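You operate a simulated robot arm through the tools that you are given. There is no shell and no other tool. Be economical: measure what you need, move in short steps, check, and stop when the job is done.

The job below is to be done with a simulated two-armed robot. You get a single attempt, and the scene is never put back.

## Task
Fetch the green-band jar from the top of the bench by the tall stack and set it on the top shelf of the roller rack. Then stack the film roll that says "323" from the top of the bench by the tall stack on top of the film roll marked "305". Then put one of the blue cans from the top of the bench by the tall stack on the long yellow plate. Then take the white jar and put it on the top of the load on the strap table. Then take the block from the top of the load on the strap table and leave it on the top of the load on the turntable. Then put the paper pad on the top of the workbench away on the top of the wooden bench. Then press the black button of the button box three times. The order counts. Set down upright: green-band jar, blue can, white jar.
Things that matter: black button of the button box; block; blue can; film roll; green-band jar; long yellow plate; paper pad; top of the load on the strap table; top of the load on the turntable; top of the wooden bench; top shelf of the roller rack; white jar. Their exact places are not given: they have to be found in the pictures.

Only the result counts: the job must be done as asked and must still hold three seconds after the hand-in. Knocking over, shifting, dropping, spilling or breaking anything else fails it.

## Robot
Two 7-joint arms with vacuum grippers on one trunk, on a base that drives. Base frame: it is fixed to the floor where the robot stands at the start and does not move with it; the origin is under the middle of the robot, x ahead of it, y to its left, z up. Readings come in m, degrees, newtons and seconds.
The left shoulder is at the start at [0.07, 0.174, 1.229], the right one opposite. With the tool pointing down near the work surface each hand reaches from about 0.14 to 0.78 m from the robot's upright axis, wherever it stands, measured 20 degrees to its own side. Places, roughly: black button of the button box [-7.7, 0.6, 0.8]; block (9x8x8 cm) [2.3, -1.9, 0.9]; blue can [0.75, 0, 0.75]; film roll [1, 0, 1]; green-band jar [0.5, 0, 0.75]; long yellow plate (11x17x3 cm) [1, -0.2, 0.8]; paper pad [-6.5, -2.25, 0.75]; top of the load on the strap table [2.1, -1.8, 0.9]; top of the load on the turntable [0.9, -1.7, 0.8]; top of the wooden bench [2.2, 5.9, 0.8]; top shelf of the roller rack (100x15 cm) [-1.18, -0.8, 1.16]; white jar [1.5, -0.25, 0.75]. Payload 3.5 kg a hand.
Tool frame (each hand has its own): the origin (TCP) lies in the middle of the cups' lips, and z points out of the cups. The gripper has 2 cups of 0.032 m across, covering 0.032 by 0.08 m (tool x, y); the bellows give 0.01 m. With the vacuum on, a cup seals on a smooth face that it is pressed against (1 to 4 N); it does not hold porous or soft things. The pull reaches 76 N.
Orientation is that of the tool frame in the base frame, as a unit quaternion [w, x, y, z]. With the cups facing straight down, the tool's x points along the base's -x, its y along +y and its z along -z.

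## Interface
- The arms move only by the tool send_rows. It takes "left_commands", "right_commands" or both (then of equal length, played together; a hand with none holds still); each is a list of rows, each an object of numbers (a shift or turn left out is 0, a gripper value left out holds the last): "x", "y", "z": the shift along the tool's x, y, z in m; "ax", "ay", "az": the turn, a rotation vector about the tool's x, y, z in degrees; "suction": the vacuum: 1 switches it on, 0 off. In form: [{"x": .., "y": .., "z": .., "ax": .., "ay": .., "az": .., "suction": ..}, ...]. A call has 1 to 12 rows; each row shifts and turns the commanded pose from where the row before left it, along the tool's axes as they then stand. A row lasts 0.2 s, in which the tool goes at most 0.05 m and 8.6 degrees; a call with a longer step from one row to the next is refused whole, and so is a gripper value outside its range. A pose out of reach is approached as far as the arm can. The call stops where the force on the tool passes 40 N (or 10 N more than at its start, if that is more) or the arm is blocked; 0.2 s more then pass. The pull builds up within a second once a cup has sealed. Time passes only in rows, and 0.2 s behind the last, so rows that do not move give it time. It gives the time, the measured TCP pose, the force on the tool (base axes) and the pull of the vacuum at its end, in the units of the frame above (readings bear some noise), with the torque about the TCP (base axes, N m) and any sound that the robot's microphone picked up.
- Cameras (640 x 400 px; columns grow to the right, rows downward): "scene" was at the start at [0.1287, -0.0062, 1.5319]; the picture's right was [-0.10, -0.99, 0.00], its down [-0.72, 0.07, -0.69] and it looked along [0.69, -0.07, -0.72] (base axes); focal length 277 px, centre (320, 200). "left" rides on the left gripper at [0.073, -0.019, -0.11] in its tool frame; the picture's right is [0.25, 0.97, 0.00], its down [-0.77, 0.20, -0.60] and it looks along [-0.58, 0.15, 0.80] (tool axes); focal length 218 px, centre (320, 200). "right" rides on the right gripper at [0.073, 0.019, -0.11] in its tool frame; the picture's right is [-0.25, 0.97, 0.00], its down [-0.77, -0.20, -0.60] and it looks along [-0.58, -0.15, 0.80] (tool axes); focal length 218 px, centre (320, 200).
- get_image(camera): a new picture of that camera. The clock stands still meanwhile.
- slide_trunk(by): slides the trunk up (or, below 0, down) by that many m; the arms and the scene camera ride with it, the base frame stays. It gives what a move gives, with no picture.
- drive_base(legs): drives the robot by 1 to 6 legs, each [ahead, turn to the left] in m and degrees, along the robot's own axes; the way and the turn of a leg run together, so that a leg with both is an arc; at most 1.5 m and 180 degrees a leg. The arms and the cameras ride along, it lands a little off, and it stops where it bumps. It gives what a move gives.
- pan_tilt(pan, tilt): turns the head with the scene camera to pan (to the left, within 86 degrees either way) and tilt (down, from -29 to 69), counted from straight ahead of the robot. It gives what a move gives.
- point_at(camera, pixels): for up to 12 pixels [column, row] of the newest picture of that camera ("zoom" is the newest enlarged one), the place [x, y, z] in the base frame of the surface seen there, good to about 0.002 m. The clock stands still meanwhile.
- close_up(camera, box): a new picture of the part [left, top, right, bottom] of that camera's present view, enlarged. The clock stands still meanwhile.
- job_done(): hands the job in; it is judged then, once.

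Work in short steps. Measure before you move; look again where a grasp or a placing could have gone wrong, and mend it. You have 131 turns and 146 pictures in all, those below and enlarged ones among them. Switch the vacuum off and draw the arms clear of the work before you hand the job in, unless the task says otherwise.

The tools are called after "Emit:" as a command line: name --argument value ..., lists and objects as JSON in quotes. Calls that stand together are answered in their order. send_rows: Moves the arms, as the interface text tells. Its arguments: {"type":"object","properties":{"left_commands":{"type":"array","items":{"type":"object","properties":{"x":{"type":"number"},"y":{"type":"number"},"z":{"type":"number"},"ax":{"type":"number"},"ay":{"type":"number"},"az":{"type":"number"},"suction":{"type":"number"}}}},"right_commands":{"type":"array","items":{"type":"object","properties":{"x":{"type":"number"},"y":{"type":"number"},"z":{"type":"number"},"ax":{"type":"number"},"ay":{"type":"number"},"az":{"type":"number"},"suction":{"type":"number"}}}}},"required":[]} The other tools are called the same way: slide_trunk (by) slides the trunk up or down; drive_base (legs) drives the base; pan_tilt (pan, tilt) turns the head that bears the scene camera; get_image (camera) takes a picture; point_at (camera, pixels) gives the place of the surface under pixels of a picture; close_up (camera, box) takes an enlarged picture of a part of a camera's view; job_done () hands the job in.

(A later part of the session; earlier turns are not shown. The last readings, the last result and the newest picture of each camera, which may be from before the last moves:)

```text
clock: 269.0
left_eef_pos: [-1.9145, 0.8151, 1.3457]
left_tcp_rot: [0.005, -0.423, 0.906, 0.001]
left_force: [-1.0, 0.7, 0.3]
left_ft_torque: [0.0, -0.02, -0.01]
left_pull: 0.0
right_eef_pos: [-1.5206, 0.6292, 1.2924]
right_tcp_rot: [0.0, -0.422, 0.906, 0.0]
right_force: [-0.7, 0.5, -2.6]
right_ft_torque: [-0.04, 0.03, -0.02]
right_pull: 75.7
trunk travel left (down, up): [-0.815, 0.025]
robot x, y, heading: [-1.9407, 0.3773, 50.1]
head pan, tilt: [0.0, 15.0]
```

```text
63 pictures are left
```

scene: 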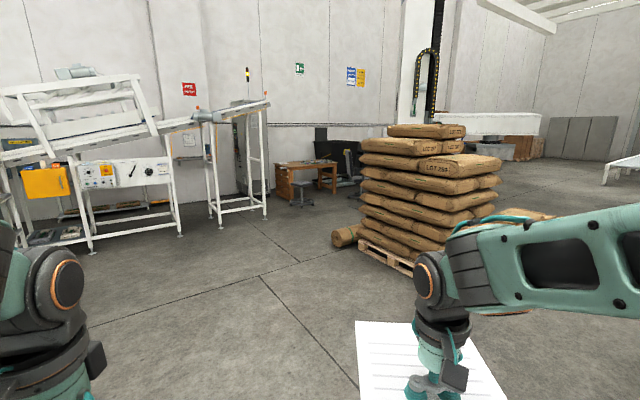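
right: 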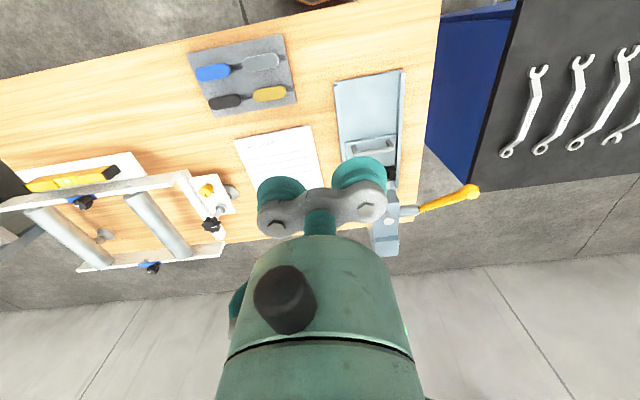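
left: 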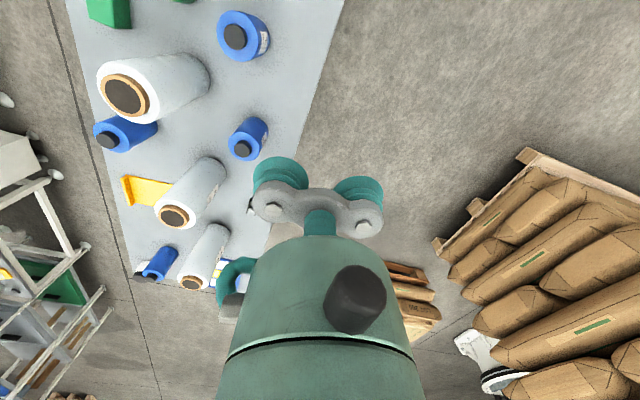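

The wooden bench is at (300,170) with a stool before it and dark things behind. I enlarge and measure.

Emit:
close_up --camera "scene" --box '[230, 110, 410, 260]'

Emit:
point_at --camera "scene" --pixels '[[280, 163], [335, 163], [310, 170], [300, 187], [302, 205], [345, 235], [290, 200], [240, 225], [352, 170], [370, 250], [410, 280], [265, 230]]'

```text
2.67 times, centred on (320, 185) of scene
```

zoom: 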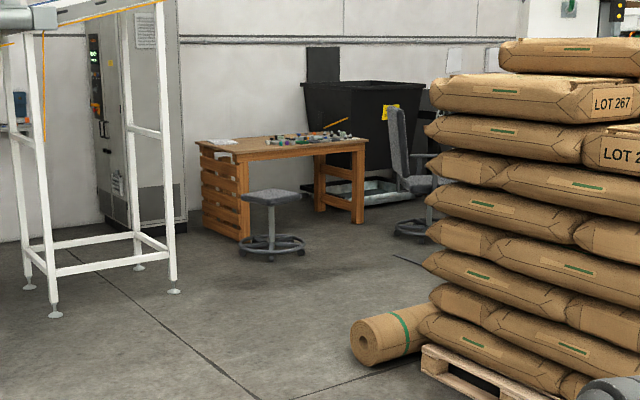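

```text
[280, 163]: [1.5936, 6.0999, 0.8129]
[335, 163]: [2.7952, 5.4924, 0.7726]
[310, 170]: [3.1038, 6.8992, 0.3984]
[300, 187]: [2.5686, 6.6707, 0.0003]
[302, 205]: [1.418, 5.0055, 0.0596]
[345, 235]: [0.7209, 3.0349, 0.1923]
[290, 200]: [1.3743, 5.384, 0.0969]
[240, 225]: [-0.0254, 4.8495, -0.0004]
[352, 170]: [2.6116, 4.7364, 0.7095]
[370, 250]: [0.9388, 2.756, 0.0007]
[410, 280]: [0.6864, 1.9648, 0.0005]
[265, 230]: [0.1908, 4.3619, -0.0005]
```

The path to about (0.3,3.9) is clear of the sack roll (0.72,3.03) and the conveyor legs. I drive there and look at the wooden bench.

Emit:
drive_base --legs '[[0, 7.2], [1.4, 0], [1.4, 0], [1.3, 0]]'

Emit:
get_image --camera "scene"

```text
clock: 289.2
left_eef_pos: [0.2196, 4.2628, 1.3441]
left_tcp_rot: [0.005, -0.475, 0.88, 0.0]
left_force: [0.7, 0.7, -0.5]
left_ft_torque: [0.02, 0.04, 0.02]
left_pull: 0.0
right_eef_pos: [0.6315, 4.1257, 1.2914]
right_tcp_rot: [0.001, -0.477, 0.879, 0.0]
right_force: [0.2, -0.2, -2.1]
right_ft_torque: [0.0, 0.0, -0.02]
right_pull: 75.5
trunk travel left (down, up): [-0.815, 0.025]
robot x, y, heading: [0.2437, 3.8259, 57.1]
head pan, tilt: [0.0, 15.0]
```

```text
61 pictures are left
```

scene: 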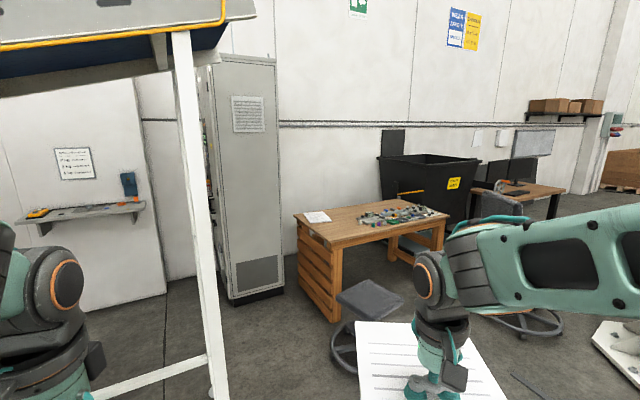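

Emit:
close_up --camera "scene" --box '[270, 170, 470, 300]'

Emit:
point_at --camera "scene" --pixels '[[296, 213], [332, 245], [447, 213], [405, 204], [350, 228], [400, 218], [317, 217], [365, 210], [370, 297], [345, 365], [330, 320], [205, 370]]'

```text
3.08 times, centred on (370, 235) of scene
```

zoom: 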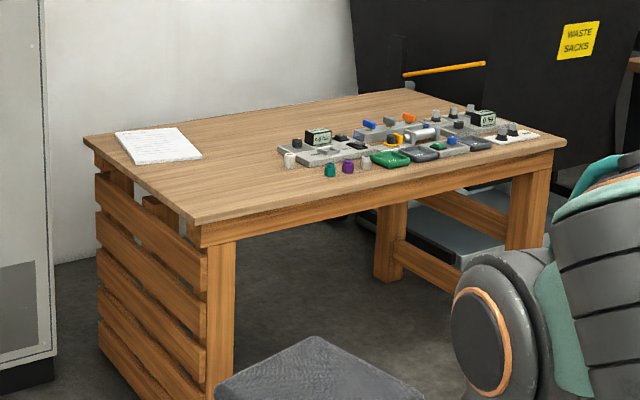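

```text
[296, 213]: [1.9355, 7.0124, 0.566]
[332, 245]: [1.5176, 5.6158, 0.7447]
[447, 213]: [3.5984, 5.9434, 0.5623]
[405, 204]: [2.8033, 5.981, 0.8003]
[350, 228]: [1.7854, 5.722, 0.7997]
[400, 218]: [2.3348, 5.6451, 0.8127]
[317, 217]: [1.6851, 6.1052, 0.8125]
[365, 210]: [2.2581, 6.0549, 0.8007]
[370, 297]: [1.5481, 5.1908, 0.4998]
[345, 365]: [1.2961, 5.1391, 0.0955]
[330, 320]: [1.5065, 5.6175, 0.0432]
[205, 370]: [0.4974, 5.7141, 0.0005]
```

The bench top (z 0.80) spans x 1.5–2.8, y 5.57–6.25; its front-left area is free. I look to the right, at the stool, chair and floor, for an approach from the front.

Emit:
pan_tilt --pan -45 --tilt 22

Emit:
get_image --camera "scene"

```text
clock: 290.3
left_eef_pos: [0.2196, 4.2622, 1.3458]
left_tcp_rot: [0.005, -0.475, 0.88, 0.002]
left_force: [0.2, 0.1, 0.6]
left_ft_torque: [0.0, 0.02, -0.01]
left_pull: 0.0
right_eef_pos: [0.6305, 4.1252, 1.293]
right_tcp_rot: [0.001, -0.476, 0.879, 0.001]
right_force: [0.3, -1.0, -3.7]
right_ft_torque: [-0.01, 0.05, 0.06]
right_pull: 75.8
trunk travel left (down, up): [-0.815, 0.025]
robot x, y, heading: [0.241, 3.8279, 57.4]
head pan, tilt: [-45.0, 22.0]
```

```text
59 pictures are left
```

scene: 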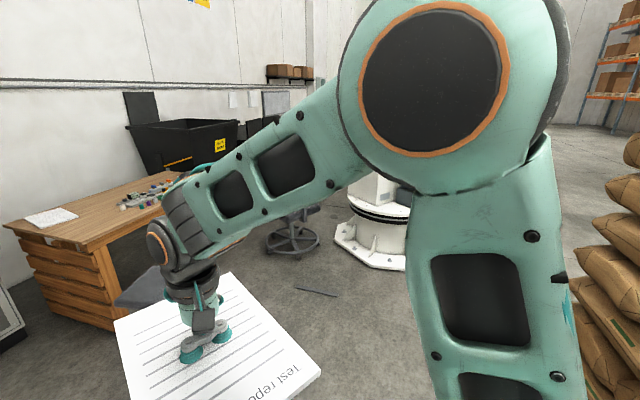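

Emit:
point_at --camera "scene" --pixels '[[290, 250], [268, 240], [318, 240], [300, 215], [297, 288], [335, 295], [340, 240], [375, 265], [145, 285], [125, 300], [125, 200], [400, 260]]'

Emit:
close_up --camera "scene" --box '[0, 150, 350, 320]'

```text
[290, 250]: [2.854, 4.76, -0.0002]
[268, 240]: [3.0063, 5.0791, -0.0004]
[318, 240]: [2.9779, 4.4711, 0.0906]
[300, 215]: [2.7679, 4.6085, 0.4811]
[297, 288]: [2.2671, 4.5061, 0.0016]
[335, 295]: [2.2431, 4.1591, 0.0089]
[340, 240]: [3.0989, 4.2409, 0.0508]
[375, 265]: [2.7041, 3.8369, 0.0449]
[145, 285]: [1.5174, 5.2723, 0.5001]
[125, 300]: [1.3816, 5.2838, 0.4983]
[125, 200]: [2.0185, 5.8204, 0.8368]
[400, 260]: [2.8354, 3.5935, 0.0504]
```

```text
1.83 times, centred on (175, 235) of scene
```

zoom: 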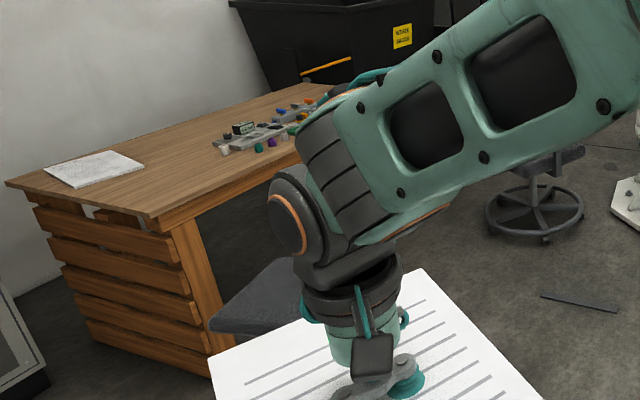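

Chair (2.9,4.75), rod on floor at (2.25,4.16–4.5), stool ≈(1.43,5.2). I go via (1.8,4.3) to (2.02,5.08), then face the bench.

Emit:
drive_base --legs '[[0, -40.6], [1.4, 0], [0.22, 0]]'

Emit:
pan_tilt --pan 55 --tilt 35

Emit:
get_image --camera "scene"

```text
clock: 300.5
left_eef_pos: [2.0684, 4.6313, 1.3465]
left_tcp_rot: [0.006, -0.141, 0.99, -0.001]
left_force: [0.1, -0.1, -0.5]
left_ft_torque: [0.02, 0.0, -0.01]
left_pull: 0.1
right_eef_pos: [2.2905, 4.2586, 1.2924]
right_tcp_rot: [0.002, -0.141, 0.99, 0.001]
right_force: [-0.5, -0.2, -2.0]
right_ft_torque: [0.0, 0.0, 0.01]
right_pull: 75.3
trunk travel left (down, up): [-0.815, 0.025]
robot x, y, heading: [1.803, 4.2813, 16.7]
head pan, tilt: [-45.0, 22.0]
```

```text
clock: 302.3
left_eef_pos: [2.0703, 4.6325, 1.3456]
left_tcp_rot: [0.005, -0.14, 0.99, -0.001]
left_force: [0.4, 0.8, 0.2]
left_ft_torque: [0.01, 0.04, 0.01]
left_pull: 0.1
right_eef_pos: [2.2925, 4.2578, 1.2914]
right_tcp_rot: [0.0, -0.141, 0.99, -0.001]
right_force: [-0.3, 0.7, -2.4]
right_ft_torque: [-0.04, 0.0, 0.0]
right_pull: 75.1
trunk travel left (down, up): [-0.815, 0.025]
robot x, y, heading: [1.803, 4.2821, 16.5]
head pan, tilt: [55.0, 35.0]
```

```text
57 pictures are left
```

scene: 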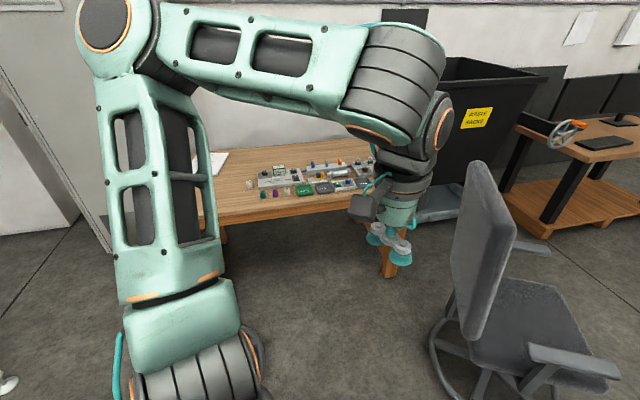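

The chair is near; I measure its back and base, and the stool seat if visible.

Emit:
point_at --camera "scene" --pixels '[[480, 170], [480, 300], [465, 340], [437, 340], [515, 215], [450, 375], [250, 200], [230, 190], [385, 275], [300, 350]]'

```text
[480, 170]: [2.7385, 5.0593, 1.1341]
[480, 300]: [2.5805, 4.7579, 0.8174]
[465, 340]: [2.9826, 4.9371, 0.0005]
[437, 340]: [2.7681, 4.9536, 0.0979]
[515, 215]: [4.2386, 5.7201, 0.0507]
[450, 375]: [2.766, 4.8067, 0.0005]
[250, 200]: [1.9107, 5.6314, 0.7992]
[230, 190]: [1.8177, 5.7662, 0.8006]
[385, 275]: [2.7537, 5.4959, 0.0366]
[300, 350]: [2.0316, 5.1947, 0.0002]
```

The chair's back is at x≥2.55, leaving room. I continue to (2.02,5.08) and turn to the free bench corner.

Emit:
drive_base --legs '[[0, 57.8], [0.81, 0], [0, 47]]'

Emit:
pan_tilt --pan -5 --tilt 45

Emit:
get_image --camera "scene"

```text
clock: 307.9
left_eef_pos: [1.7955, 5.1902, 1.3592]
left_tcp_rot: [0.019, -0.599, 0.8, 0.012]
left_force: [0.1, 0.3, 0.5]
left_ft_torque: [-0.04, -0.02, 0.02]
left_pull: 0.0
right_eef_pos: [2.23, 5.1815, 1.3093]
right_tcp_rot: [0.016, -0.601, 0.799, 0.011]
right_force: [0.2, 0.5, -1.0]
right_ft_torque: [-0.03, 0.03, -0.02]
right_pull: 75.9
trunk travel left (down, up): [-0.815, 0.025]
robot x, y, heading: [1.9549, 4.8278, 74.2]
head pan, tilt: [55.0, 35.0]
stopped in leg 2: the robot was blocked; the commanded pose is now the measured one
```

```text
clock: 309.2
left_eef_pos: [1.8056, 5.2248, 1.346]
left_tcp_rot: [0.008, -0.599, 0.801, 0.005]
left_force: [0.9, -0.1, 0.0]
left_ft_torque: [-0.02, -0.02, 0.01]
left_pull: 0.1
right_eef_pos: [2.2397, 5.2136, 1.2941]
right_tcp_rot: [0.003, -0.601, 0.799, 0.003]
right_force: [-0.1, 0.1, -1.7]
right_ft_torque: [0.01, 0.03, 0.03]
right_pull: 75.4
trunk travel left (down, up): [-0.815, 0.025]
robot x, y, heading: [1.9573, 4.824, 74.2]
head pan, tilt: [-5.0, 45.0]
```

```text
56 pictures are left
```

scene: 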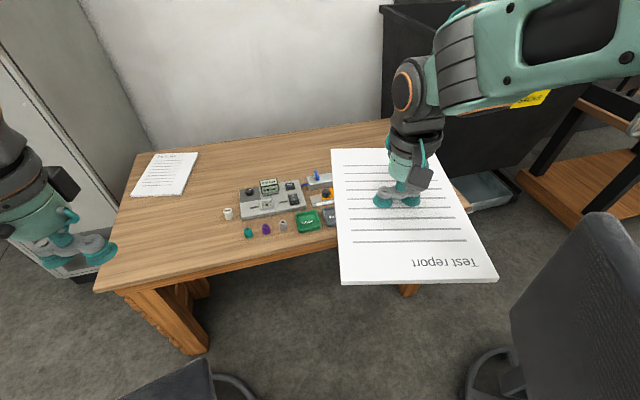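

The base stopped early at (1.957,4.824), touching something: the stool at (230,385) or the chair at (480,380). I measure both.

Emit:
point_at --camera "scene" --pixels '[[170, 385], [205, 365], [245, 388], [225, 378], [478, 370], [505, 352], [520, 340], [580, 250], [515, 310], [470, 395], [355, 300]]'

Emit:
pan_tilt --pan 10 --tilt 69

Emit:
get_image --camera "scene"

```text
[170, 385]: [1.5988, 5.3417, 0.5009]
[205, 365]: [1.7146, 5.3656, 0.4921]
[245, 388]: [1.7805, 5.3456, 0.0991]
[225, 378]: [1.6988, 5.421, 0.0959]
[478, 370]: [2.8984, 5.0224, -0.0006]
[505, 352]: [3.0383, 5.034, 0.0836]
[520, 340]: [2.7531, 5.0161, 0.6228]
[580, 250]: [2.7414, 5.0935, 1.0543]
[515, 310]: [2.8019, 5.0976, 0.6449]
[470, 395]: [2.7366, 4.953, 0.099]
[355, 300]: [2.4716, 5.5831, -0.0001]
```

```text
clock: 310.1
left_eef_pos: [1.8031, 5.2194, 1.3487]
left_tcp_rot: [0.01, -0.6, 0.8, 0.006]
left_force: [1.1, -0.8, 0.0]
left_ft_torque: [0.0, 0.02, 0.0]
left_pull: 0.1
right_eef_pos: [2.2387, 5.2094, 1.296]
right_tcp_rot: [0.006, -0.601, 0.799, 0.004]
right_force: [0.8, -0.3, -1.8]
right_ft_torque: [-0.02, -0.03, 0.01]
right_pull: 75.3
trunk travel left (down, up): [-0.815, 0.025]
robot x, y, heading: [1.9572, 4.8263, 74.3]
head pan, tilt: [10.0, 68.8]
```

```text
55 pictures are left
```

scene: 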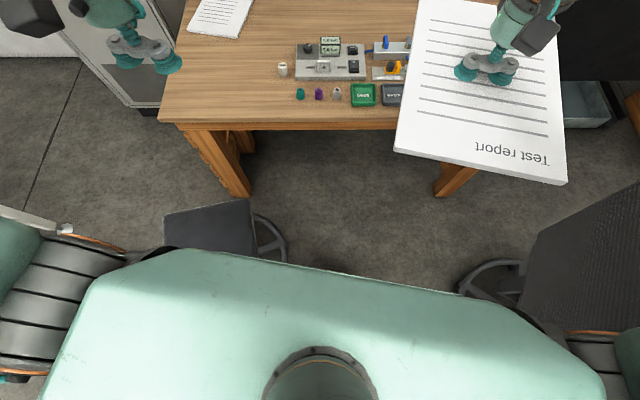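

A circle fit puts the stool ring at (1.561,5.19), radius 0.27, the same before and after, so it did not move; my base radius is ~0.27. I back off and go round it, to about (2.16,5.12).

Emit:
drive_base --legs '[[-0.14, 0], [0, -34], [0.27, 0], [0, 40], [0.24, 0]]'

Emit:
get_image --camera "scene"

```text
clock: 317.8
left_eef_pos: [1.9714, 5.4831, 1.3487]
left_tcp_rot: [0.01, -0.642, 0.766, 0.006]
left_force: [-0.5, -0.4, -0.2]
left_ft_torque: [-0.01, 0.03, 0.03]
left_pull: 0.1
right_eef_pos: [2.4049, 5.5193, 1.2955]
right_tcp_rot: [0.006, -0.643, 0.766, 0.003]
right_force: [0.0, -0.5, -1.8]
right_ft_torque: [0.01, 0.01, -0.01]
right_pull: 75.3
trunk travel left (down, up): [-0.815, 0.025]
robot x, y, heading: [2.1673, 5.1041, 80.7]
head pan, tilt: [10.0, 68.8]
```

```text
54 pictures are left
```

scene: 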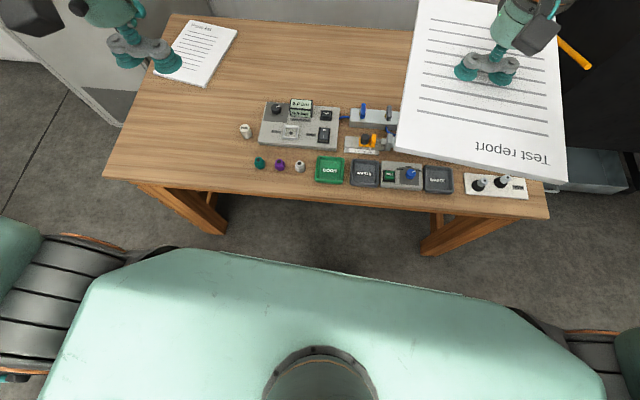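

Arrived with no contact. I measure the free area: front-left corner (107,178), knobs (245,132),(259,162), existing sheet (155–205,75–85).

Emit:
point_at --camera "scene" --pixels '[[110, 172], [240, 192], [252, 165], [237, 135], [155, 72], [207, 86], [180, 130], [175, 30], [262, 110], [200, 180]]'

```text
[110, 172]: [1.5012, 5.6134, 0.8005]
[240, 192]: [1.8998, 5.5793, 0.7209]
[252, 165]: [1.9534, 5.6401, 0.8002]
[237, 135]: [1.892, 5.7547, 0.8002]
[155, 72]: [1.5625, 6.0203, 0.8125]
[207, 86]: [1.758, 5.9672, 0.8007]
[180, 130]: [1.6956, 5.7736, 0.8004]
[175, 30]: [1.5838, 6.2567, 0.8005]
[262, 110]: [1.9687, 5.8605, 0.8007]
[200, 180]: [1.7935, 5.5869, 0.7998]
```

Free corner: x 1.50–1.88, y 5.59–5.96. I drive 10 cm ahead and turn 62° left, aiming the pad at (1.72,5.745).

Emit:
drive_base --legs '[[0.1, 0], [0, 62]]'

Emit:
pan_tilt --pan -15 --tilt 55

Emit:
get_image --camera "scene"

```text
clock: 321.6
left_eef_pos: [1.7596, 5.2122, 1.3474]
left_tcp_rot: [-0.003, 0.944, -0.329, -0.009]
left_force: [0.4, -0.1, -0.8]
left_ft_torque: [0.01, -0.02, -0.03]
left_pull: 0.0
right_eef_pos: [1.9337, 5.6099, 1.294]
right_tcp_rot: [-0.001, 0.945, -0.328, -0.006]
right_force: [-0.3, -0.6, -3.4]
right_ft_torque: [-0.07, -0.02, 0.01]
right_pull: 75.7
trunk travel left (down, up): [-0.815, 0.025]
robot x, y, heading: [2.1863, 5.2011, 141.9]
head pan, tilt: [10.0, 68.8]
```

```text
clock: 322.5
left_eef_pos: [1.7584, 5.2101, 1.3471]
left_tcp_rot: [-0.005, 0.944, -0.33, -0.009]
left_force: [0.4, 0.8, -0.1]
left_ft_torque: [-0.02, 0.02, 0.01]
left_pull: 0.1
right_eef_pos: [1.9336, 5.6087, 1.2944]
right_tcp_rot: [-0.002, 0.945, -0.328, -0.006]
right_force: [0.1, -0.2, -2.4]
right_ft_torque: [-0.03, 0.02, -0.05]
right_pull: 75.8
trunk travel left (down, up): [-0.815, 0.025]
robot x, y, heading: [2.1841, 5.206, 142.1]
head pan, tilt: [-15.0, 55.0]
```

```text
53 pictures are left
```

scene: 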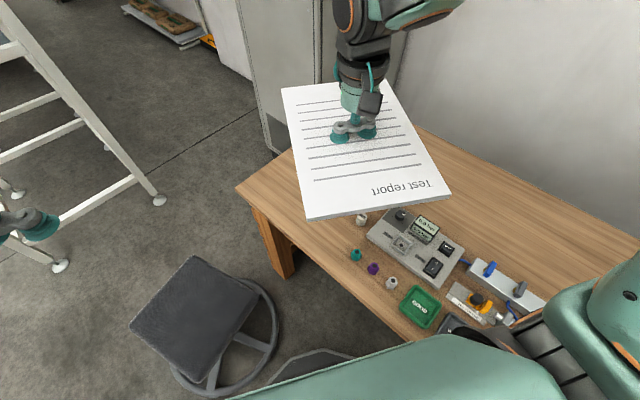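

I carry the pad to (1.725,5.755) and turn the tool 40° so that the sheet lies square.

Emit:
send_rows --right_commands '[{"x": -0.0424, "y": 0.0021}, {"x": -0.0424, "y": 0.0021}, {"x": -0.0424, "y": 0.0021}, {"x": -0.0424, "y": 0.0021}, {"x": -0.0424, "y": 0.0021}, {"x": -0.0424, "y": 0.0022}, {"az": 8}, {"az": 8}, {"az": 8}, {"az": 8}, {"az": 8}, {}]'

Emit:
get_image --camera "scene"

```text
clock: 325.1
left_eef_pos: [1.7591, 5.21, 1.3473]
left_tcp_rot: [-0.005, 0.944, -0.329, -0.01]
left_force: [0.6, -0.3, 0.0]
left_ft_torque: [0.01, 0.02, 0.02]
left_pull: 0.1
right_eef_pos: [1.7254, 5.7572, 1.2986]
right_tcp_rot: [0.0, 0.775, -0.633, -0.006]
right_force: [0.8, -0.1, -1.9]
right_ft_torque: [-0.01, 0.02, 0.03]
right_pull: 75.0
trunk travel left (down, up): [-0.815, 0.025]
robot x, y, heading: [2.1865, 5.2034, 141.9]
head pan, tilt: [-15.0, 55.0]
```

```text
52 pictures are left
```

scene: 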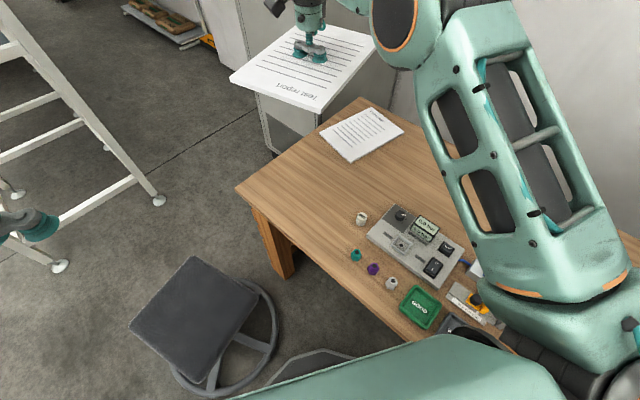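

Positioned at (1.725,5.757), squared up. I lower in stages.

Emit:
send_rows --right_commands '[{"z": 0.05}, {"z": 0.05}, {"z": 0.05}, {"z": 0.05}, {"z": 0.05}, {"z": 0.05}, {"z": 0.05}, {"z": 0.05}, {"z": 0.03}, {}, {}]'

Emit:
get_image --camera "scene"

```text
clock: 327.5
left_eef_pos: [1.7588, 5.2095, 1.3469]
left_tcp_rot: [-0.005, 0.944, -0.329, -0.009]
left_force: [0.5, 0.2, -0.1]
left_ft_torque: [0.02, 0.02, 0.0]
left_pull: 0.1
right_eef_pos: [1.7204, 5.7607, 0.8692]
right_tcp_rot: [-0.001, 0.776, -0.631, -0.006]
right_force: [-0.3, -0.1, -1.8]
right_ft_torque: [-0.04, 0.0, 0.0]
right_pull: 75.8
trunk travel left (down, up): [-0.815, 0.025]
robot x, y, heading: [2.183, 5.2027, 141.7]
head pan, tilt: [-15.0, 55.0]
```

```text
51 pictures are left
```

scene: 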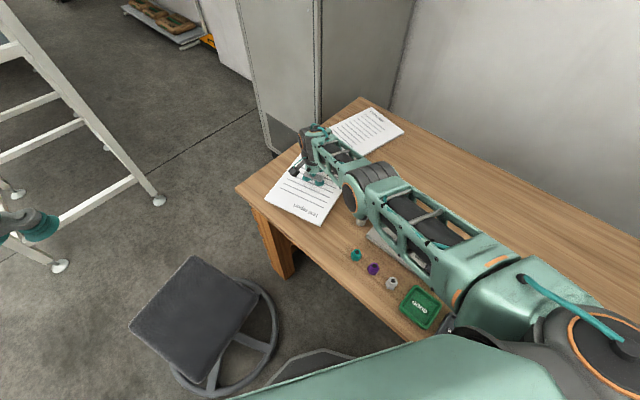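

Emit:
close_up --camera "scene" --box '[230, 90, 420, 240]'

Emit:
send_rows --right_commands '[{"z": 0.03}, {"z": 0.015}, {"z": 0.005}, {"z": 0.003}, {"z": 0.002}, {}]'

```text
2.67 times, centred on (325, 165) of scene
```

zoom: 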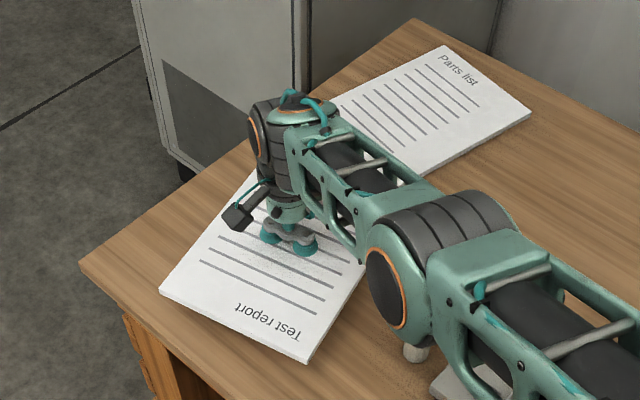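

```text
clock: 328.9
left_eef_pos: [1.7578, 5.2099, 1.3473]
left_tcp_rot: [-0.005, 0.944, -0.329, -0.009]
left_force: [0.4, 0.5, -1.2]
left_ft_torque: [-0.04, -0.02, 0.01]
left_pull: 0.2
right_eef_pos: [1.735, 5.7493, 0.8286]
right_tcp_rot: [0.0, 0.776, -0.631, -0.007]
right_force: [0.5, -0.2, -2.0]
right_ft_torque: [-0.03, 0.01, 0.05]
right_pull: 76.0
right hand out of reach, approached as far as the arm can: row 1, 2, 3
trunk travel left (down, up): [-0.815, 0.025]
robot x, y, heading: [2.1864, 5.2026, 142.1]
head pan, tilt: [-15.0, 55.0]
```

The arm is at its limit at z 0.829; I use the trunk to go down the last 13 mm.

Emit:
slide_trunk --by -0.012

Emit:
close_up --camera "scene" --box '[230, 90, 420, 240]'

```text
clock: 329.5
left_eef_pos: [1.7592, 5.2105, 1.3362]
left_tcp_rot: [-0.004, 0.944, -0.33, -0.01]
left_force: [0.6, 0.6, 0.2]
left_ft_torque: [0.02, -0.02, -0.01]
left_pull: 0.1
right_eef_pos: [1.7347, 5.7486, 0.8165]
right_tcp_rot: [-0.001, 0.776, -0.631, -0.006]
right_force: [-0.1, 0.1, -2.0]
right_ft_torque: [-0.01, -0.03, -0.01]
right_pull: 76.1
trunk travel left (down, up): [-0.803, 0.037]
robot x, y, heading: [2.1821, 5.2016, 141.9]
head pan, tilt: [-15.0, 55.0]
```

```text
2.67 times, centred on (325, 165) of scene
```

zoom: 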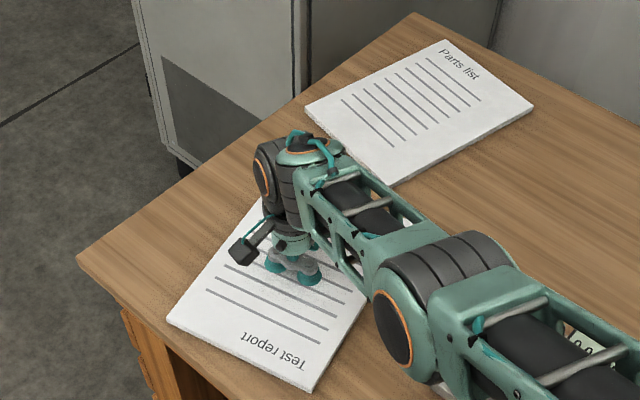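

I check the elbow's height over the knobs and the pad's margin to the edge.

Emit:
point_at --camera "zoom" --pixels '[[300, 385], [170, 318], [395, 355], [440, 385], [520, 385], [310, 397]]'

Emit:
slide_trunk --by -0.003

```text
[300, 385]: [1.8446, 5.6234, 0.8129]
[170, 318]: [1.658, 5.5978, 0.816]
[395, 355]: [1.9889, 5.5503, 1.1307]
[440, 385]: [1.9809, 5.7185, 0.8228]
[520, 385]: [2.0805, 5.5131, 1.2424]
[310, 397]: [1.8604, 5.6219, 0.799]
```

```text
clock: 330.0
left_eef_pos: [1.7587, 5.2101, 1.3314]
left_tcp_rot: [-0.004, 0.944, -0.33, -0.009]
left_force: [-1.0, -0.5, 0.3]
left_ft_torque: [-0.02, 0.03, -0.01]
left_pull: 0.1
right_eef_pos: [1.7364, 5.7505, 0.8138]
right_tcp_rot: [0.0, 0.776, -0.631, -0.007]
right_force: [-0.5, 0.5, -1.0]
right_ft_torque: [-0.17, -0.17, 0.01]
right_pull: 75.0
trunk travel left (down, up): [-0.8, 0.04]
robot x, y, heading: [2.1859, 5.2024, 141.9]
head pan, tilt: [-15.0, 55.0]
```

The pad's corners are inside the edge, contact starting. One more 2 mm, then release and lift.

Emit:
slide_trunk --by -0.002

Emit:
send_rows --right_commands '[{"suction": 0}, {}, {}, {}, {"z": -0.01}, {"z": -0.03}, {"z": -0.05}, {"z": -0.05}, {"z": -0.05}, {"z": -0.05}, {"z": -0.05}, {"z": -0.05}]'

Emit:
get_image --camera "scene"

```text
clock: 330.5
left_eef_pos: [1.7588, 5.2097, 1.3297]
left_tcp_rot: [-0.005, 0.944, -0.33, -0.009]
left_force: [-0.1, -0.2, -0.8]
left_ft_torque: [0.01, -0.03, -0.01]
left_pull: 0.0
right_eef_pos: [1.7354, 5.7508, 0.8121]
right_tcp_rot: [0.0, 0.775, -0.631, -0.007]
right_force: [-2.4, 1.3, 5.2]
right_ft_torque: [-0.19, -0.74, 0.01]
right_pull: 75.3
trunk travel left (down, up): [-0.798, 0.042]
robot x, y, heading: [2.185, 5.2081, 142.3]
head pan, tilt: [-15.0, 55.0]
```

```text
clock: 333.1
left_eef_pos: [1.7604, 5.2108, 1.3318]
left_tcp_rot: [-0.004, 0.944, -0.33, -0.01]
left_force: [-0.3, -0.1, -1.0]
left_ft_torque: [0.02, 0.05, -0.01]
left_pull: 0.0
right_eef_pos: [1.7346, 5.7523, 1.1529]
right_tcp_rot: [0.001, 0.775, -0.632, -0.006]
right_force: [0.0, 0.2, -0.1]
right_ft_torque: [0.02, 0.01, 0.01]
right_pull: 0.1
right hand out of reach, approached as far as the arm can: row 10
trunk travel left (down, up): [-0.798, 0.042]
robot x, y, heading: [2.1832, 5.1996, 141.8]
head pan, tilt: [-15.0, 55.0]
```

```text
48 pictures are left
```

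scene: 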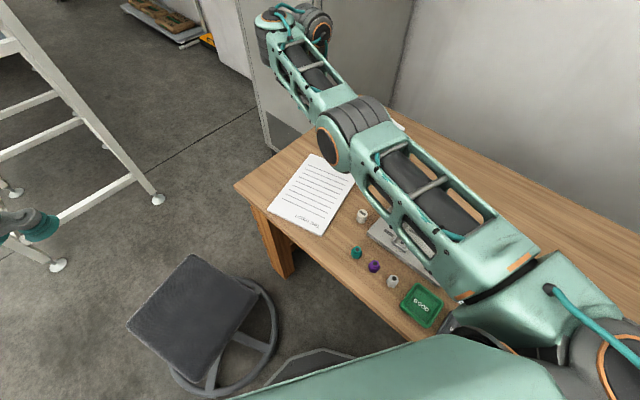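

The pad lies on the bench. I turn the tool back, raise and draw in the right hand.

Emit:
send_rows --right_commands '[{"az": -8, "z": -0.03}, {"az": -8, "z": -0.03}, {"az": -8, "z": -0.03}, {"az": -8, "z": -0.03}, {"az": -8, "z": -0.03}, {"x": 0.045}, {"x": 0.045}, {"x": 0.045}, {"x": 0.045}, {"x": 0.045}, {"x": 0.04}]'

Emit:
close_up --camera "scene" --box '[120, 90, 460, 380]'

```text
clock: 335.5
left_eef_pos: [1.7609, 5.2099, 1.3318]
left_tcp_rot: [-0.005, 0.944, -0.329, -0.011]
left_force: [-0.3, 0.7, 0.4]
left_ft_torque: [-0.01, 0.03, 0.0]
left_pull: 0.0
right_eef_pos: [1.9422, 5.5826, 1.2987]
right_tcp_rot: [-0.003, 0.944, -0.328, -0.007]
right_force: [0.3, -0.6, -0.2]
right_ft_torque: [0.04, 0.02, 0.0]
right_pull: 0.0
trunk travel left (down, up): [-0.798, 0.042]
robot x, y, heading: [2.1879, 5.2038, 142.0]
head pan, tilt: [-15.0, 55.0]
```

```text
1.38 times, centred on (290, 235) of scene
```

zoom: 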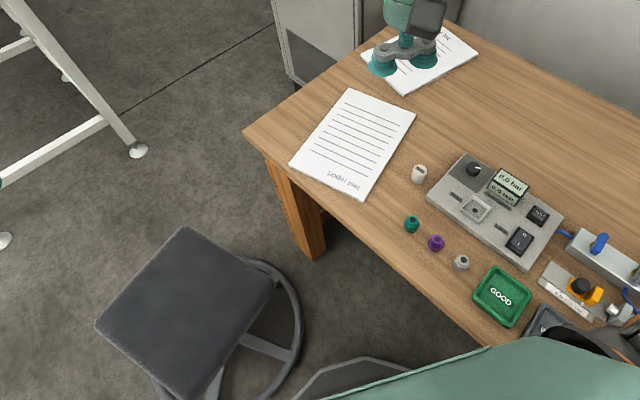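

Everything looks right. I leave by the way I came: back off, turn and drive out west.

Emit:
drive_base --legs '[[0, -62], [-0.34, 0], [0, 156], [0.68, 0], [0, -39], [1.4, 0]]'

```text
clock: 358.7
left_eef_pos: [0.1819, 3.4705, 1.3306]
left_tcp_rot: [0.001, 0.987, 0.16, -0.01]
left_force: [-0.6, 0.0, -0.4]
left_ft_torque: [0.01, 0.01, -0.02]
left_pull: 0.0
right_eef_pos: [-0.0313, 3.8273, 1.2987]
right_tcp_rot: [0.001, 0.987, 0.163, -0.006]
right_force: [0.7, -0.2, 1.0]
right_ft_torque: [0.02, -0.04, 0.0]
right_pull: 0.1
trunk travel left (down, up): [-0.798, 0.042]
robot x, y, heading: [0.4181, 3.8247, -161.1]
head pan, tilt: [-15.0, 55.0]
```

I continue diagonally southwest to about (-2.75,-0.8) in the aisle.

Emit:
drive_base --legs '[[0, 36.7], [1.4, 0], [1.4, 0], [1.4, 0]]'

Emit:
pan_tilt --pan 0 --tilt 20

Emit:
get_image --camera "scene"

```text
clock: 380.7
left_eef_pos: [-1.917, -0.1, 1.3309]
left_tcp_rot: [0.004, 0.882, 0.472, -0.009]
left_force: [-0.2, -0.2, 0.0]
left_ft_torque: [0.01, 0.0, 0.0]
left_pull: 0.1
right_eef_pos: [-2.3047, 0.0526, 1.2987]
right_tcp_rot: [0.003, 0.881, 0.473, -0.006]
right_force: [-0.3, -0.4, 0.3]
right_ft_torque: [0.0, 0.01, 0.0]
right_pull: 0.1
trunk travel left (down, up): [-0.798, 0.042]
robot x, y, heading: [-1.9467, 0.3218, -123.3]
head pan, tilt: [-15.0, 55.0]
```

```text
clock: 381.7
left_eef_pos: [-1.9175, -0.1005, 1.3309]
left_tcp_rot: [0.004, 0.882, 0.472, -0.009]
left_force: [-0.5, 1.2, 0.6]
left_ft_torque: [-0.03, -0.01, 0.02]
left_pull: 0.0
right_eef_pos: [-2.3048, 0.0512, 1.2995]
right_tcp_rot: [0.003, 0.881, 0.473, -0.006]
right_force: [-0.3, -0.3, 0.4]
right_ft_torque: [-0.01, 0.03, 0.0]
right_pull: 0.0
trunk travel left (down, up): [-0.798, 0.042]
robot x, y, heading: [-1.9442, 0.3224, -123.1]
head pan, tilt: [0.0, 20.0]
```

```text
46 pictures are left
```

scene: 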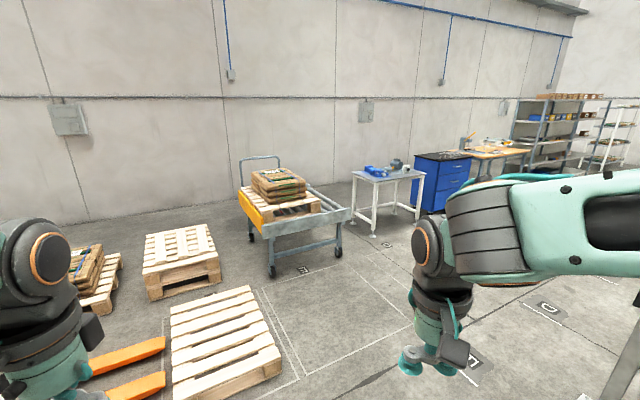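

Emit:
drive_base --legs '[[0, -4.7], [1.317, 0], [0, -52], [1.45, 0], [1.3, 0]]'

Emit:
get_image --camera "scene"

```text
clock: 404.1
left_eef_pos: [-5.842, -1.0424, 1.3311]
left_tcp_rot: [-0.002, 1.0, 0.009, -0.011]
left_force: [0.4, -0.4, -0.4]
left_ft_torque: [0.0, 0.03, -0.02]
left_pull: 0.0
right_eef_pos: [-5.9375, -0.6358, 1.2983]
right_tcp_rot: [0.0, 1.0, 0.011, -0.007]
right_force: [-0.1, 0.0, -0.2]
right_ft_torque: [-0.01, -0.01, 0.04]
right_pull: 0.1
trunk travel left (down, up): [-0.798, 0.042]
robot x, y, heading: [-5.5076, -0.7811, -178.6]
head pan, tilt: [0.0, 20.0]
```

```text
45 pictures are left
```

scene: 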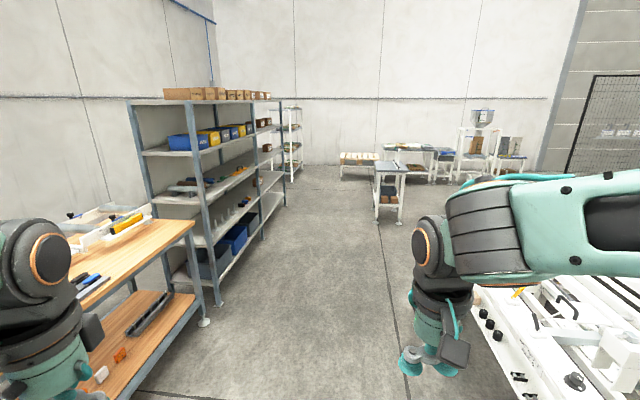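

The button box should be 32° to the right; I pan there.

Emit:
pan_tilt --pan -34 --tilt 18

Emit:
get_image --camera "scene"

```text
clock: 405.1
left_eef_pos: [-5.8411, -1.0431, 1.3305]
left_tcp_rot: [-0.001, 1.0, 0.009, -0.01]
left_force: [0.0, -0.1, -0.3]
left_ft_torque: [0.02, 0.04, 0.05]
left_pull: 0.0
right_eef_pos: [-5.9379, -0.636, 1.2973]
right_tcp_rot: [-0.001, 1.0, 0.011, -0.006]
right_force: [-0.5, 0.8, 0.1]
right_ft_torque: [0.03, 0.01, -0.03]
right_pull: 0.0
trunk travel left (down, up): [-0.798, 0.042]
robot x, y, heading: [-5.5075, -0.7753, -178.6]
head pan, tilt: [-34.0, 18.0]
```

```text
44 pictures are left
```

scene: 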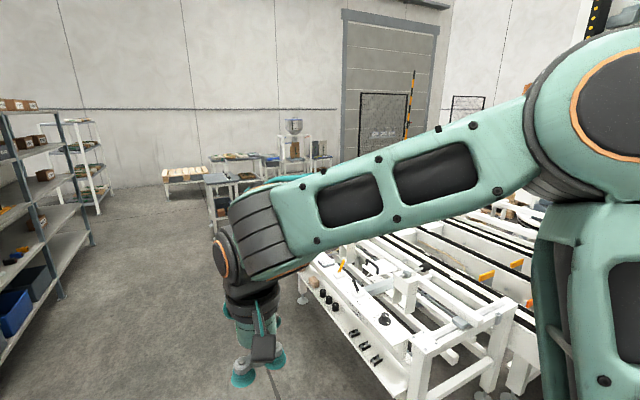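

The arm blocks the view. I drive 1.5 m further and turn right toward it.

Emit:
drive_base --legs '[[1.5, 0], [0, -50]]'

Emit:
pan_tilt --pan 0 --tilt 30

Emit:
get_image --camera "scene"

```text
clock: 415.0
left_eef_pos: [-7.4526, -0.7009, 1.3296]
left_tcp_rot: [-0.005, 0.903, -0.429, -0.007]
left_force: [-0.4, -0.2, 0.5]
left_ft_torque: [-0.01, 0.01, 0.02]
left_pull: 0.0
right_eef_pos: [-7.192, -0.3754, 1.2974]
right_tcp_rot: [-0.003, 0.904, -0.427, -0.005]
right_force: [-0.8, -0.1, 0.1]
right_ft_torque: [0.01, 0.02, 0.01]
right_pull: 0.0
trunk travel left (down, up): [-0.798, 0.042]
robot x, y, heading: [-7.0356, -0.795, 129.7]
head pan, tilt: [-34.0, 18.0]
```

```text
clock: 416.0
left_eef_pos: [-7.4507, -0.6995, 1.3288]
left_tcp_rot: [-0.005, 0.903, -0.429, -0.007]
left_force: [0.6, -0.2, -0.6]
left_ft_torque: [0.0, 0.03, 0.01]
left_pull: 0.0
right_eef_pos: [-7.1933, -0.3739, 1.2976]
right_tcp_rot: [-0.003, 0.904, -0.427, -0.005]
right_force: [0.3, -0.9, -0.2]
right_ft_torque: [-0.02, 0.01, -0.05]
right_pull: 0.1
trunk travel left (down, up): [-0.798, 0.042]
robot x, y, heading: [-7.0361, -0.7977, 129.4]
head pan, tilt: [0.0, 30.0]
```

```text
43 pictures are left
```

scene: 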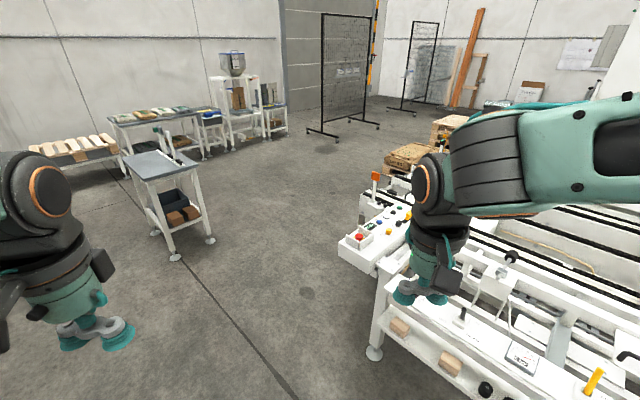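

The button box shows at (375,225) on the machine's end. I enlarge and measure.

Emit:
close_up --camera "scene" --box '[325, 165, 425, 275]'

Emit:
point_at --camera "scene" --pixels '[[358, 238], [368, 225], [379, 223], [390, 215], [340, 245], [395, 235], [360, 262], [375, 350]]'

```text
3.64 times, centred on (375, 220) of scene
```

zoom: 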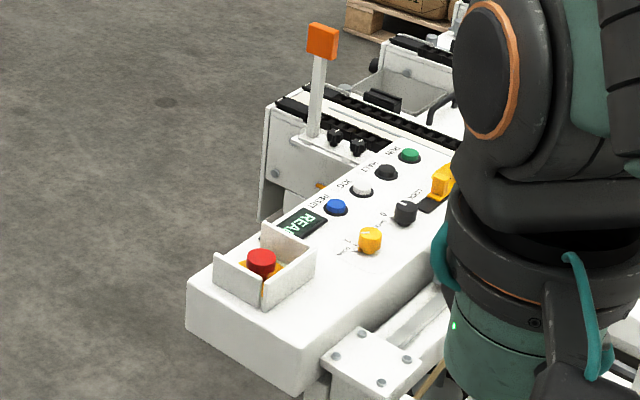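

```text
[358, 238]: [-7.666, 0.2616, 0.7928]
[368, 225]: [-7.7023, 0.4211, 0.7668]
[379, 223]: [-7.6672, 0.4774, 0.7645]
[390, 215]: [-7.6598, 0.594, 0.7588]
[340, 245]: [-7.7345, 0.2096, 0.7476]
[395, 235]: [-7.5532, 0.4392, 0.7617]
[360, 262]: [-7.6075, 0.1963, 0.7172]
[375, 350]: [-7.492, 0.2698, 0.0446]
```

The black button (marked HALT) is at zoom (385,172), beside an upright orange lamp. I drive to about (-7.95,-0.08) and face it.

Emit:
drive_base --legs '[[0, 12.4], [1.16, 0], [0, -55]]'

Emit:
pan_tilt --pan -12 --tilt 45

Emit:
get_image --camera "scene"

```text
clock: 425.1
left_eef_pos: [-8.2049, 0.2617, 1.3296]
left_tcp_rot: [0.007, -0.696, 0.718, 0.005]
left_force: [0.4, 0.3, 0.0]
left_ft_torque: [-0.02, -0.01, 0.0]
left_pull: 0.1
right_eef_pos: [-7.7957, 0.3381, 1.2985]
right_tcp_rot: [0.005, -0.696, 0.718, 0.004]
right_force: [-0.1, -0.1, 0.6]
right_ft_torque: [0.01, 0.01, -0.03]
right_pull: 0.0
trunk travel left (down, up): [-0.798, 0.042]
robot x, y, heading: [-7.9524, -0.0852, 88.4]
head pan, tilt: [0.0, 30.0]
```

```text
clock: 425.9
left_eef_pos: [-8.2041, 0.2616, 1.3297]
left_tcp_rot: [0.006, -0.695, 0.719, 0.006]
left_force: [0.4, -0.9, -0.5]
left_ft_torque: [0.02, 0.01, -0.01]
left_pull: 0.0
right_eef_pos: [-7.7946, 0.3368, 1.299]
right_tcp_rot: [0.005, -0.696, 0.718, 0.005]
right_force: [1.0, 0.6, 0.6]
right_ft_torque: [-0.02, -0.01, 0.0]
right_pull: 0.1
trunk travel left (down, up): [-0.798, 0.042]
robot x, y, heading: [-7.9541, -0.084, 88.8]
head pan, tilt: [-12.0, 45.0]
```

```text
41 pictures are left
```

scene: 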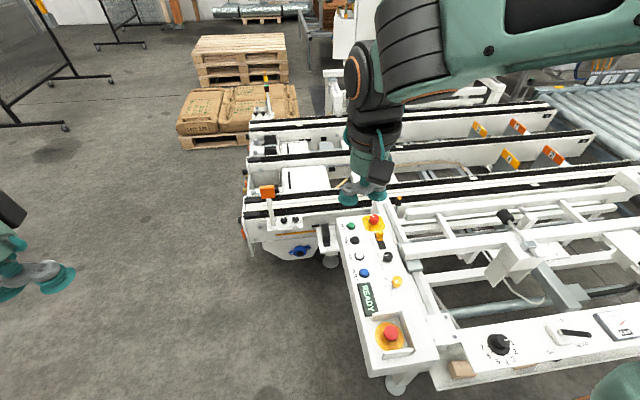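

Emit:
close_up --camera "scene" --box '[330, 205, 420, 290]'

Emit:
point_at --camera "zoom" --pixels '[[150, 112], [175, 170], [175, 160], [193, 260], [212, 325], [315, 245], [100, 170], [260, 180], [355, 400], [145, 170], [205, 170]]'

```text
4.71 times, centred on (375, 248) of scene
```

zoom: 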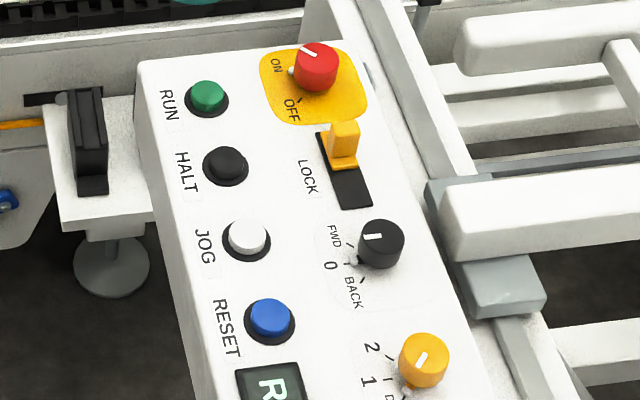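

```text
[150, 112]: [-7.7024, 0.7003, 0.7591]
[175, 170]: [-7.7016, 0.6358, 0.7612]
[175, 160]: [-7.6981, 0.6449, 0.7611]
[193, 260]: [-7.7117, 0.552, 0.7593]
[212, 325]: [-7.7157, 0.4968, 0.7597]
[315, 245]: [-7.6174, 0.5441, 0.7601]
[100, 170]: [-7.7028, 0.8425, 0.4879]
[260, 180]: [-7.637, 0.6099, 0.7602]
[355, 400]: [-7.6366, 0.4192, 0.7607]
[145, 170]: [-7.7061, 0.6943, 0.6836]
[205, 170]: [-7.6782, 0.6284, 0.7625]
```

The HALT button is black, at zoom (225,163), with RUN and JOG 6 cm either side. I measure button tops.

Emit:
point_at --camera "zoom" --pixels '[[225, 158], [225, 165], [215, 160], [235, 160], [225, 150], [208, 90], [248, 233], [342, 140], [380, 240], [317, 65], [225, 175]]'

```text
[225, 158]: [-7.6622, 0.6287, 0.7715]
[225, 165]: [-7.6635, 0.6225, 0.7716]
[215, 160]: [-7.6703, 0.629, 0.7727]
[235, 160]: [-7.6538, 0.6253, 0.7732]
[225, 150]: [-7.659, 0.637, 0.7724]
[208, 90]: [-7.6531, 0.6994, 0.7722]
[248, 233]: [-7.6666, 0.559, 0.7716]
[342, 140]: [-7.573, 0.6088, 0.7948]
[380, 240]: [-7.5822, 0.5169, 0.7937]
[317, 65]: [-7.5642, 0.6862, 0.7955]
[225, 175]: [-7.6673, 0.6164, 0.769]
```

HALT top is at (-7.662,0.627,0.772). I drive 5 cm nearer and lower the trunk 0.2 m to gain reach.

Emit:
drive_base --legs '[[0.05, 0]]'

Emit:
slide_trunk --by -0.2

Emit:
get_image --camera "scene"

```text
clock: 426.8
left_eef_pos: [-8.2037, 0.2994, 1.3329]
left_tcp_rot: [0.009, -0.696, 0.718, 0.008]
left_force: [0.3, -1.2, 0.8]
left_ft_torque: [0.1, -0.05, 0.0]
left_pull: 0.1
right_eef_pos: [-7.7945, 0.3761, 1.3028]
right_tcp_rot: [0.009, -0.696, 0.717, 0.008]
right_force: [0.3, -0.9, 0.1]
right_ft_torque: [0.1, 0.0, 0.01]
right_pull: 0.0
trunk travel left (down, up): [-0.798, 0.042]
robot x, y, heading: [-7.9549, -0.0367, 88.5]
head pan, tilt: [-12.0, 45.0]
```

```text
clock: 428.9
left_eef_pos: [-8.2027, 0.3111, 1.1294]
left_tcp_rot: [0.006, -0.695, 0.719, 0.005]
left_force: [-1.0, 0.1, -0.1]
left_ft_torque: [-0.01, 0.01, 0.0]
left_pull: 0.1
right_eef_pos: [-7.7934, 0.3865, 1.0982]
right_tcp_rot: [0.005, -0.696, 0.718, 0.005]
right_force: [0.3, -0.2, 0.0]
right_ft_torque: [-0.03, 0.04, -0.05]
right_pull: 0.1
trunk travel left (down, up): [-0.598, 0.242]
robot x, y, heading: [-7.9556, -0.0369, 88.6]
head pan, tilt: [-12.0, 45.0]
```

```text
39 pictures are left
```

scene: 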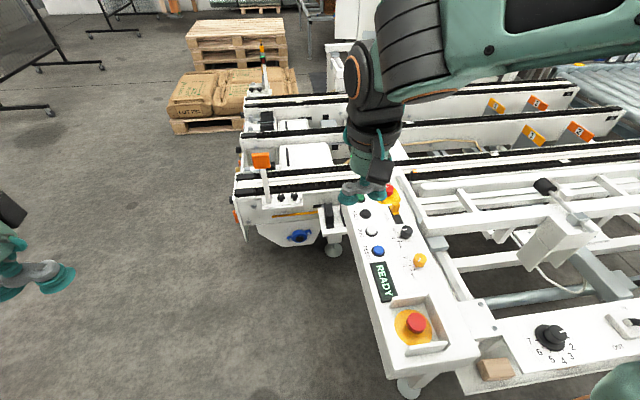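

I bring the hand so that its right cup is over HALT, then down to z≈0.85.

Emit:
send_rows --right_commands '[{"x": -0.0405, "y": -0.0169}, {"x": -0.0405, "y": -0.0169}, {"x": -0.0405, "y": -0.0169}, {"x": -0.0405, "y": -0.0169}, {"x": -0.0405, "y": -0.0169}, {"x": -0.0405, "y": -0.017}, {"z": 0.05}, {"z": 0.05}, {"z": 0.05}, {"z": 0.05}, {"z": 0.045}, {}]'

Emit:
get_image --camera "right"

Emit:
get_image --camera "scene"

```text
clock: 431.5
left_eef_pos: [-8.2035, 0.3106, 1.1291]
left_tcp_rot: [0.007, -0.695, 0.719, 0.005]
left_force: [0.0, -0.4, 0.9]
left_ft_torque: [-0.02, 0.0, 0.01]
left_pull: 0.0
right_eef_pos: [-7.6845, 0.6289, 0.858]
right_tcp_rot: [0.005, -0.696, 0.718, 0.005]
right_force: [0.4, 0.1, 0.2]
right_ft_torque: [-0.03, 0.01, 0.01]
right_pull: 0.0
trunk travel left (down, up): [-0.598, 0.242]
robot x, y, heading: [-7.954, -0.0326, 88.6]
head pan, tilt: [-12.0, 45.0]
```

```text
38 pictures are left
```

right: 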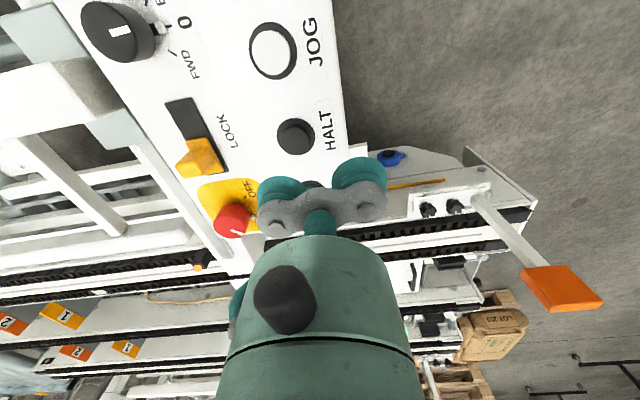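

```text
37 pictures are left
```

scene: 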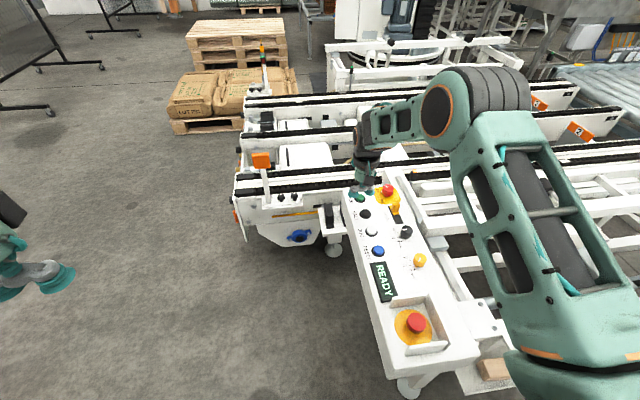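

The right camera sees HALT at (295,136); I refine its position.

Emit:
close_up --camera "right" --box '[265, 105, 330, 165]'

Emit:
point_at --camera "right" --pixels '[[294, 138], [288, 138], [300, 138], [294, 132], [294, 144], [311, 186]]'

```text
6.67 times, centred on (298, 135) of right
```

zoom: 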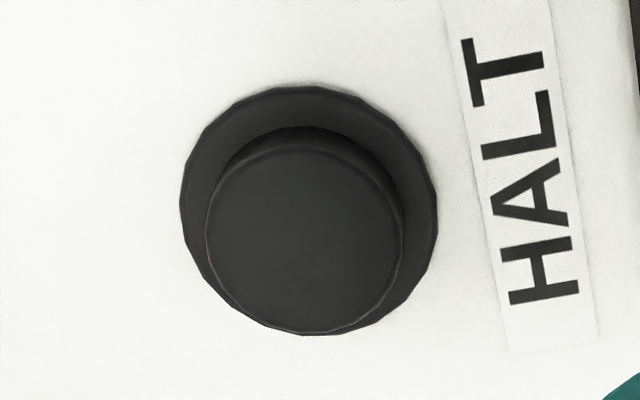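

```text
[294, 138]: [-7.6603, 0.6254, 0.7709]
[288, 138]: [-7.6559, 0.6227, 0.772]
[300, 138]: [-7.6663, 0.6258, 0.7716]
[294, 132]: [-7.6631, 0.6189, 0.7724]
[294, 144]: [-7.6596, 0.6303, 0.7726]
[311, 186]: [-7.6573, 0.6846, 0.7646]
```

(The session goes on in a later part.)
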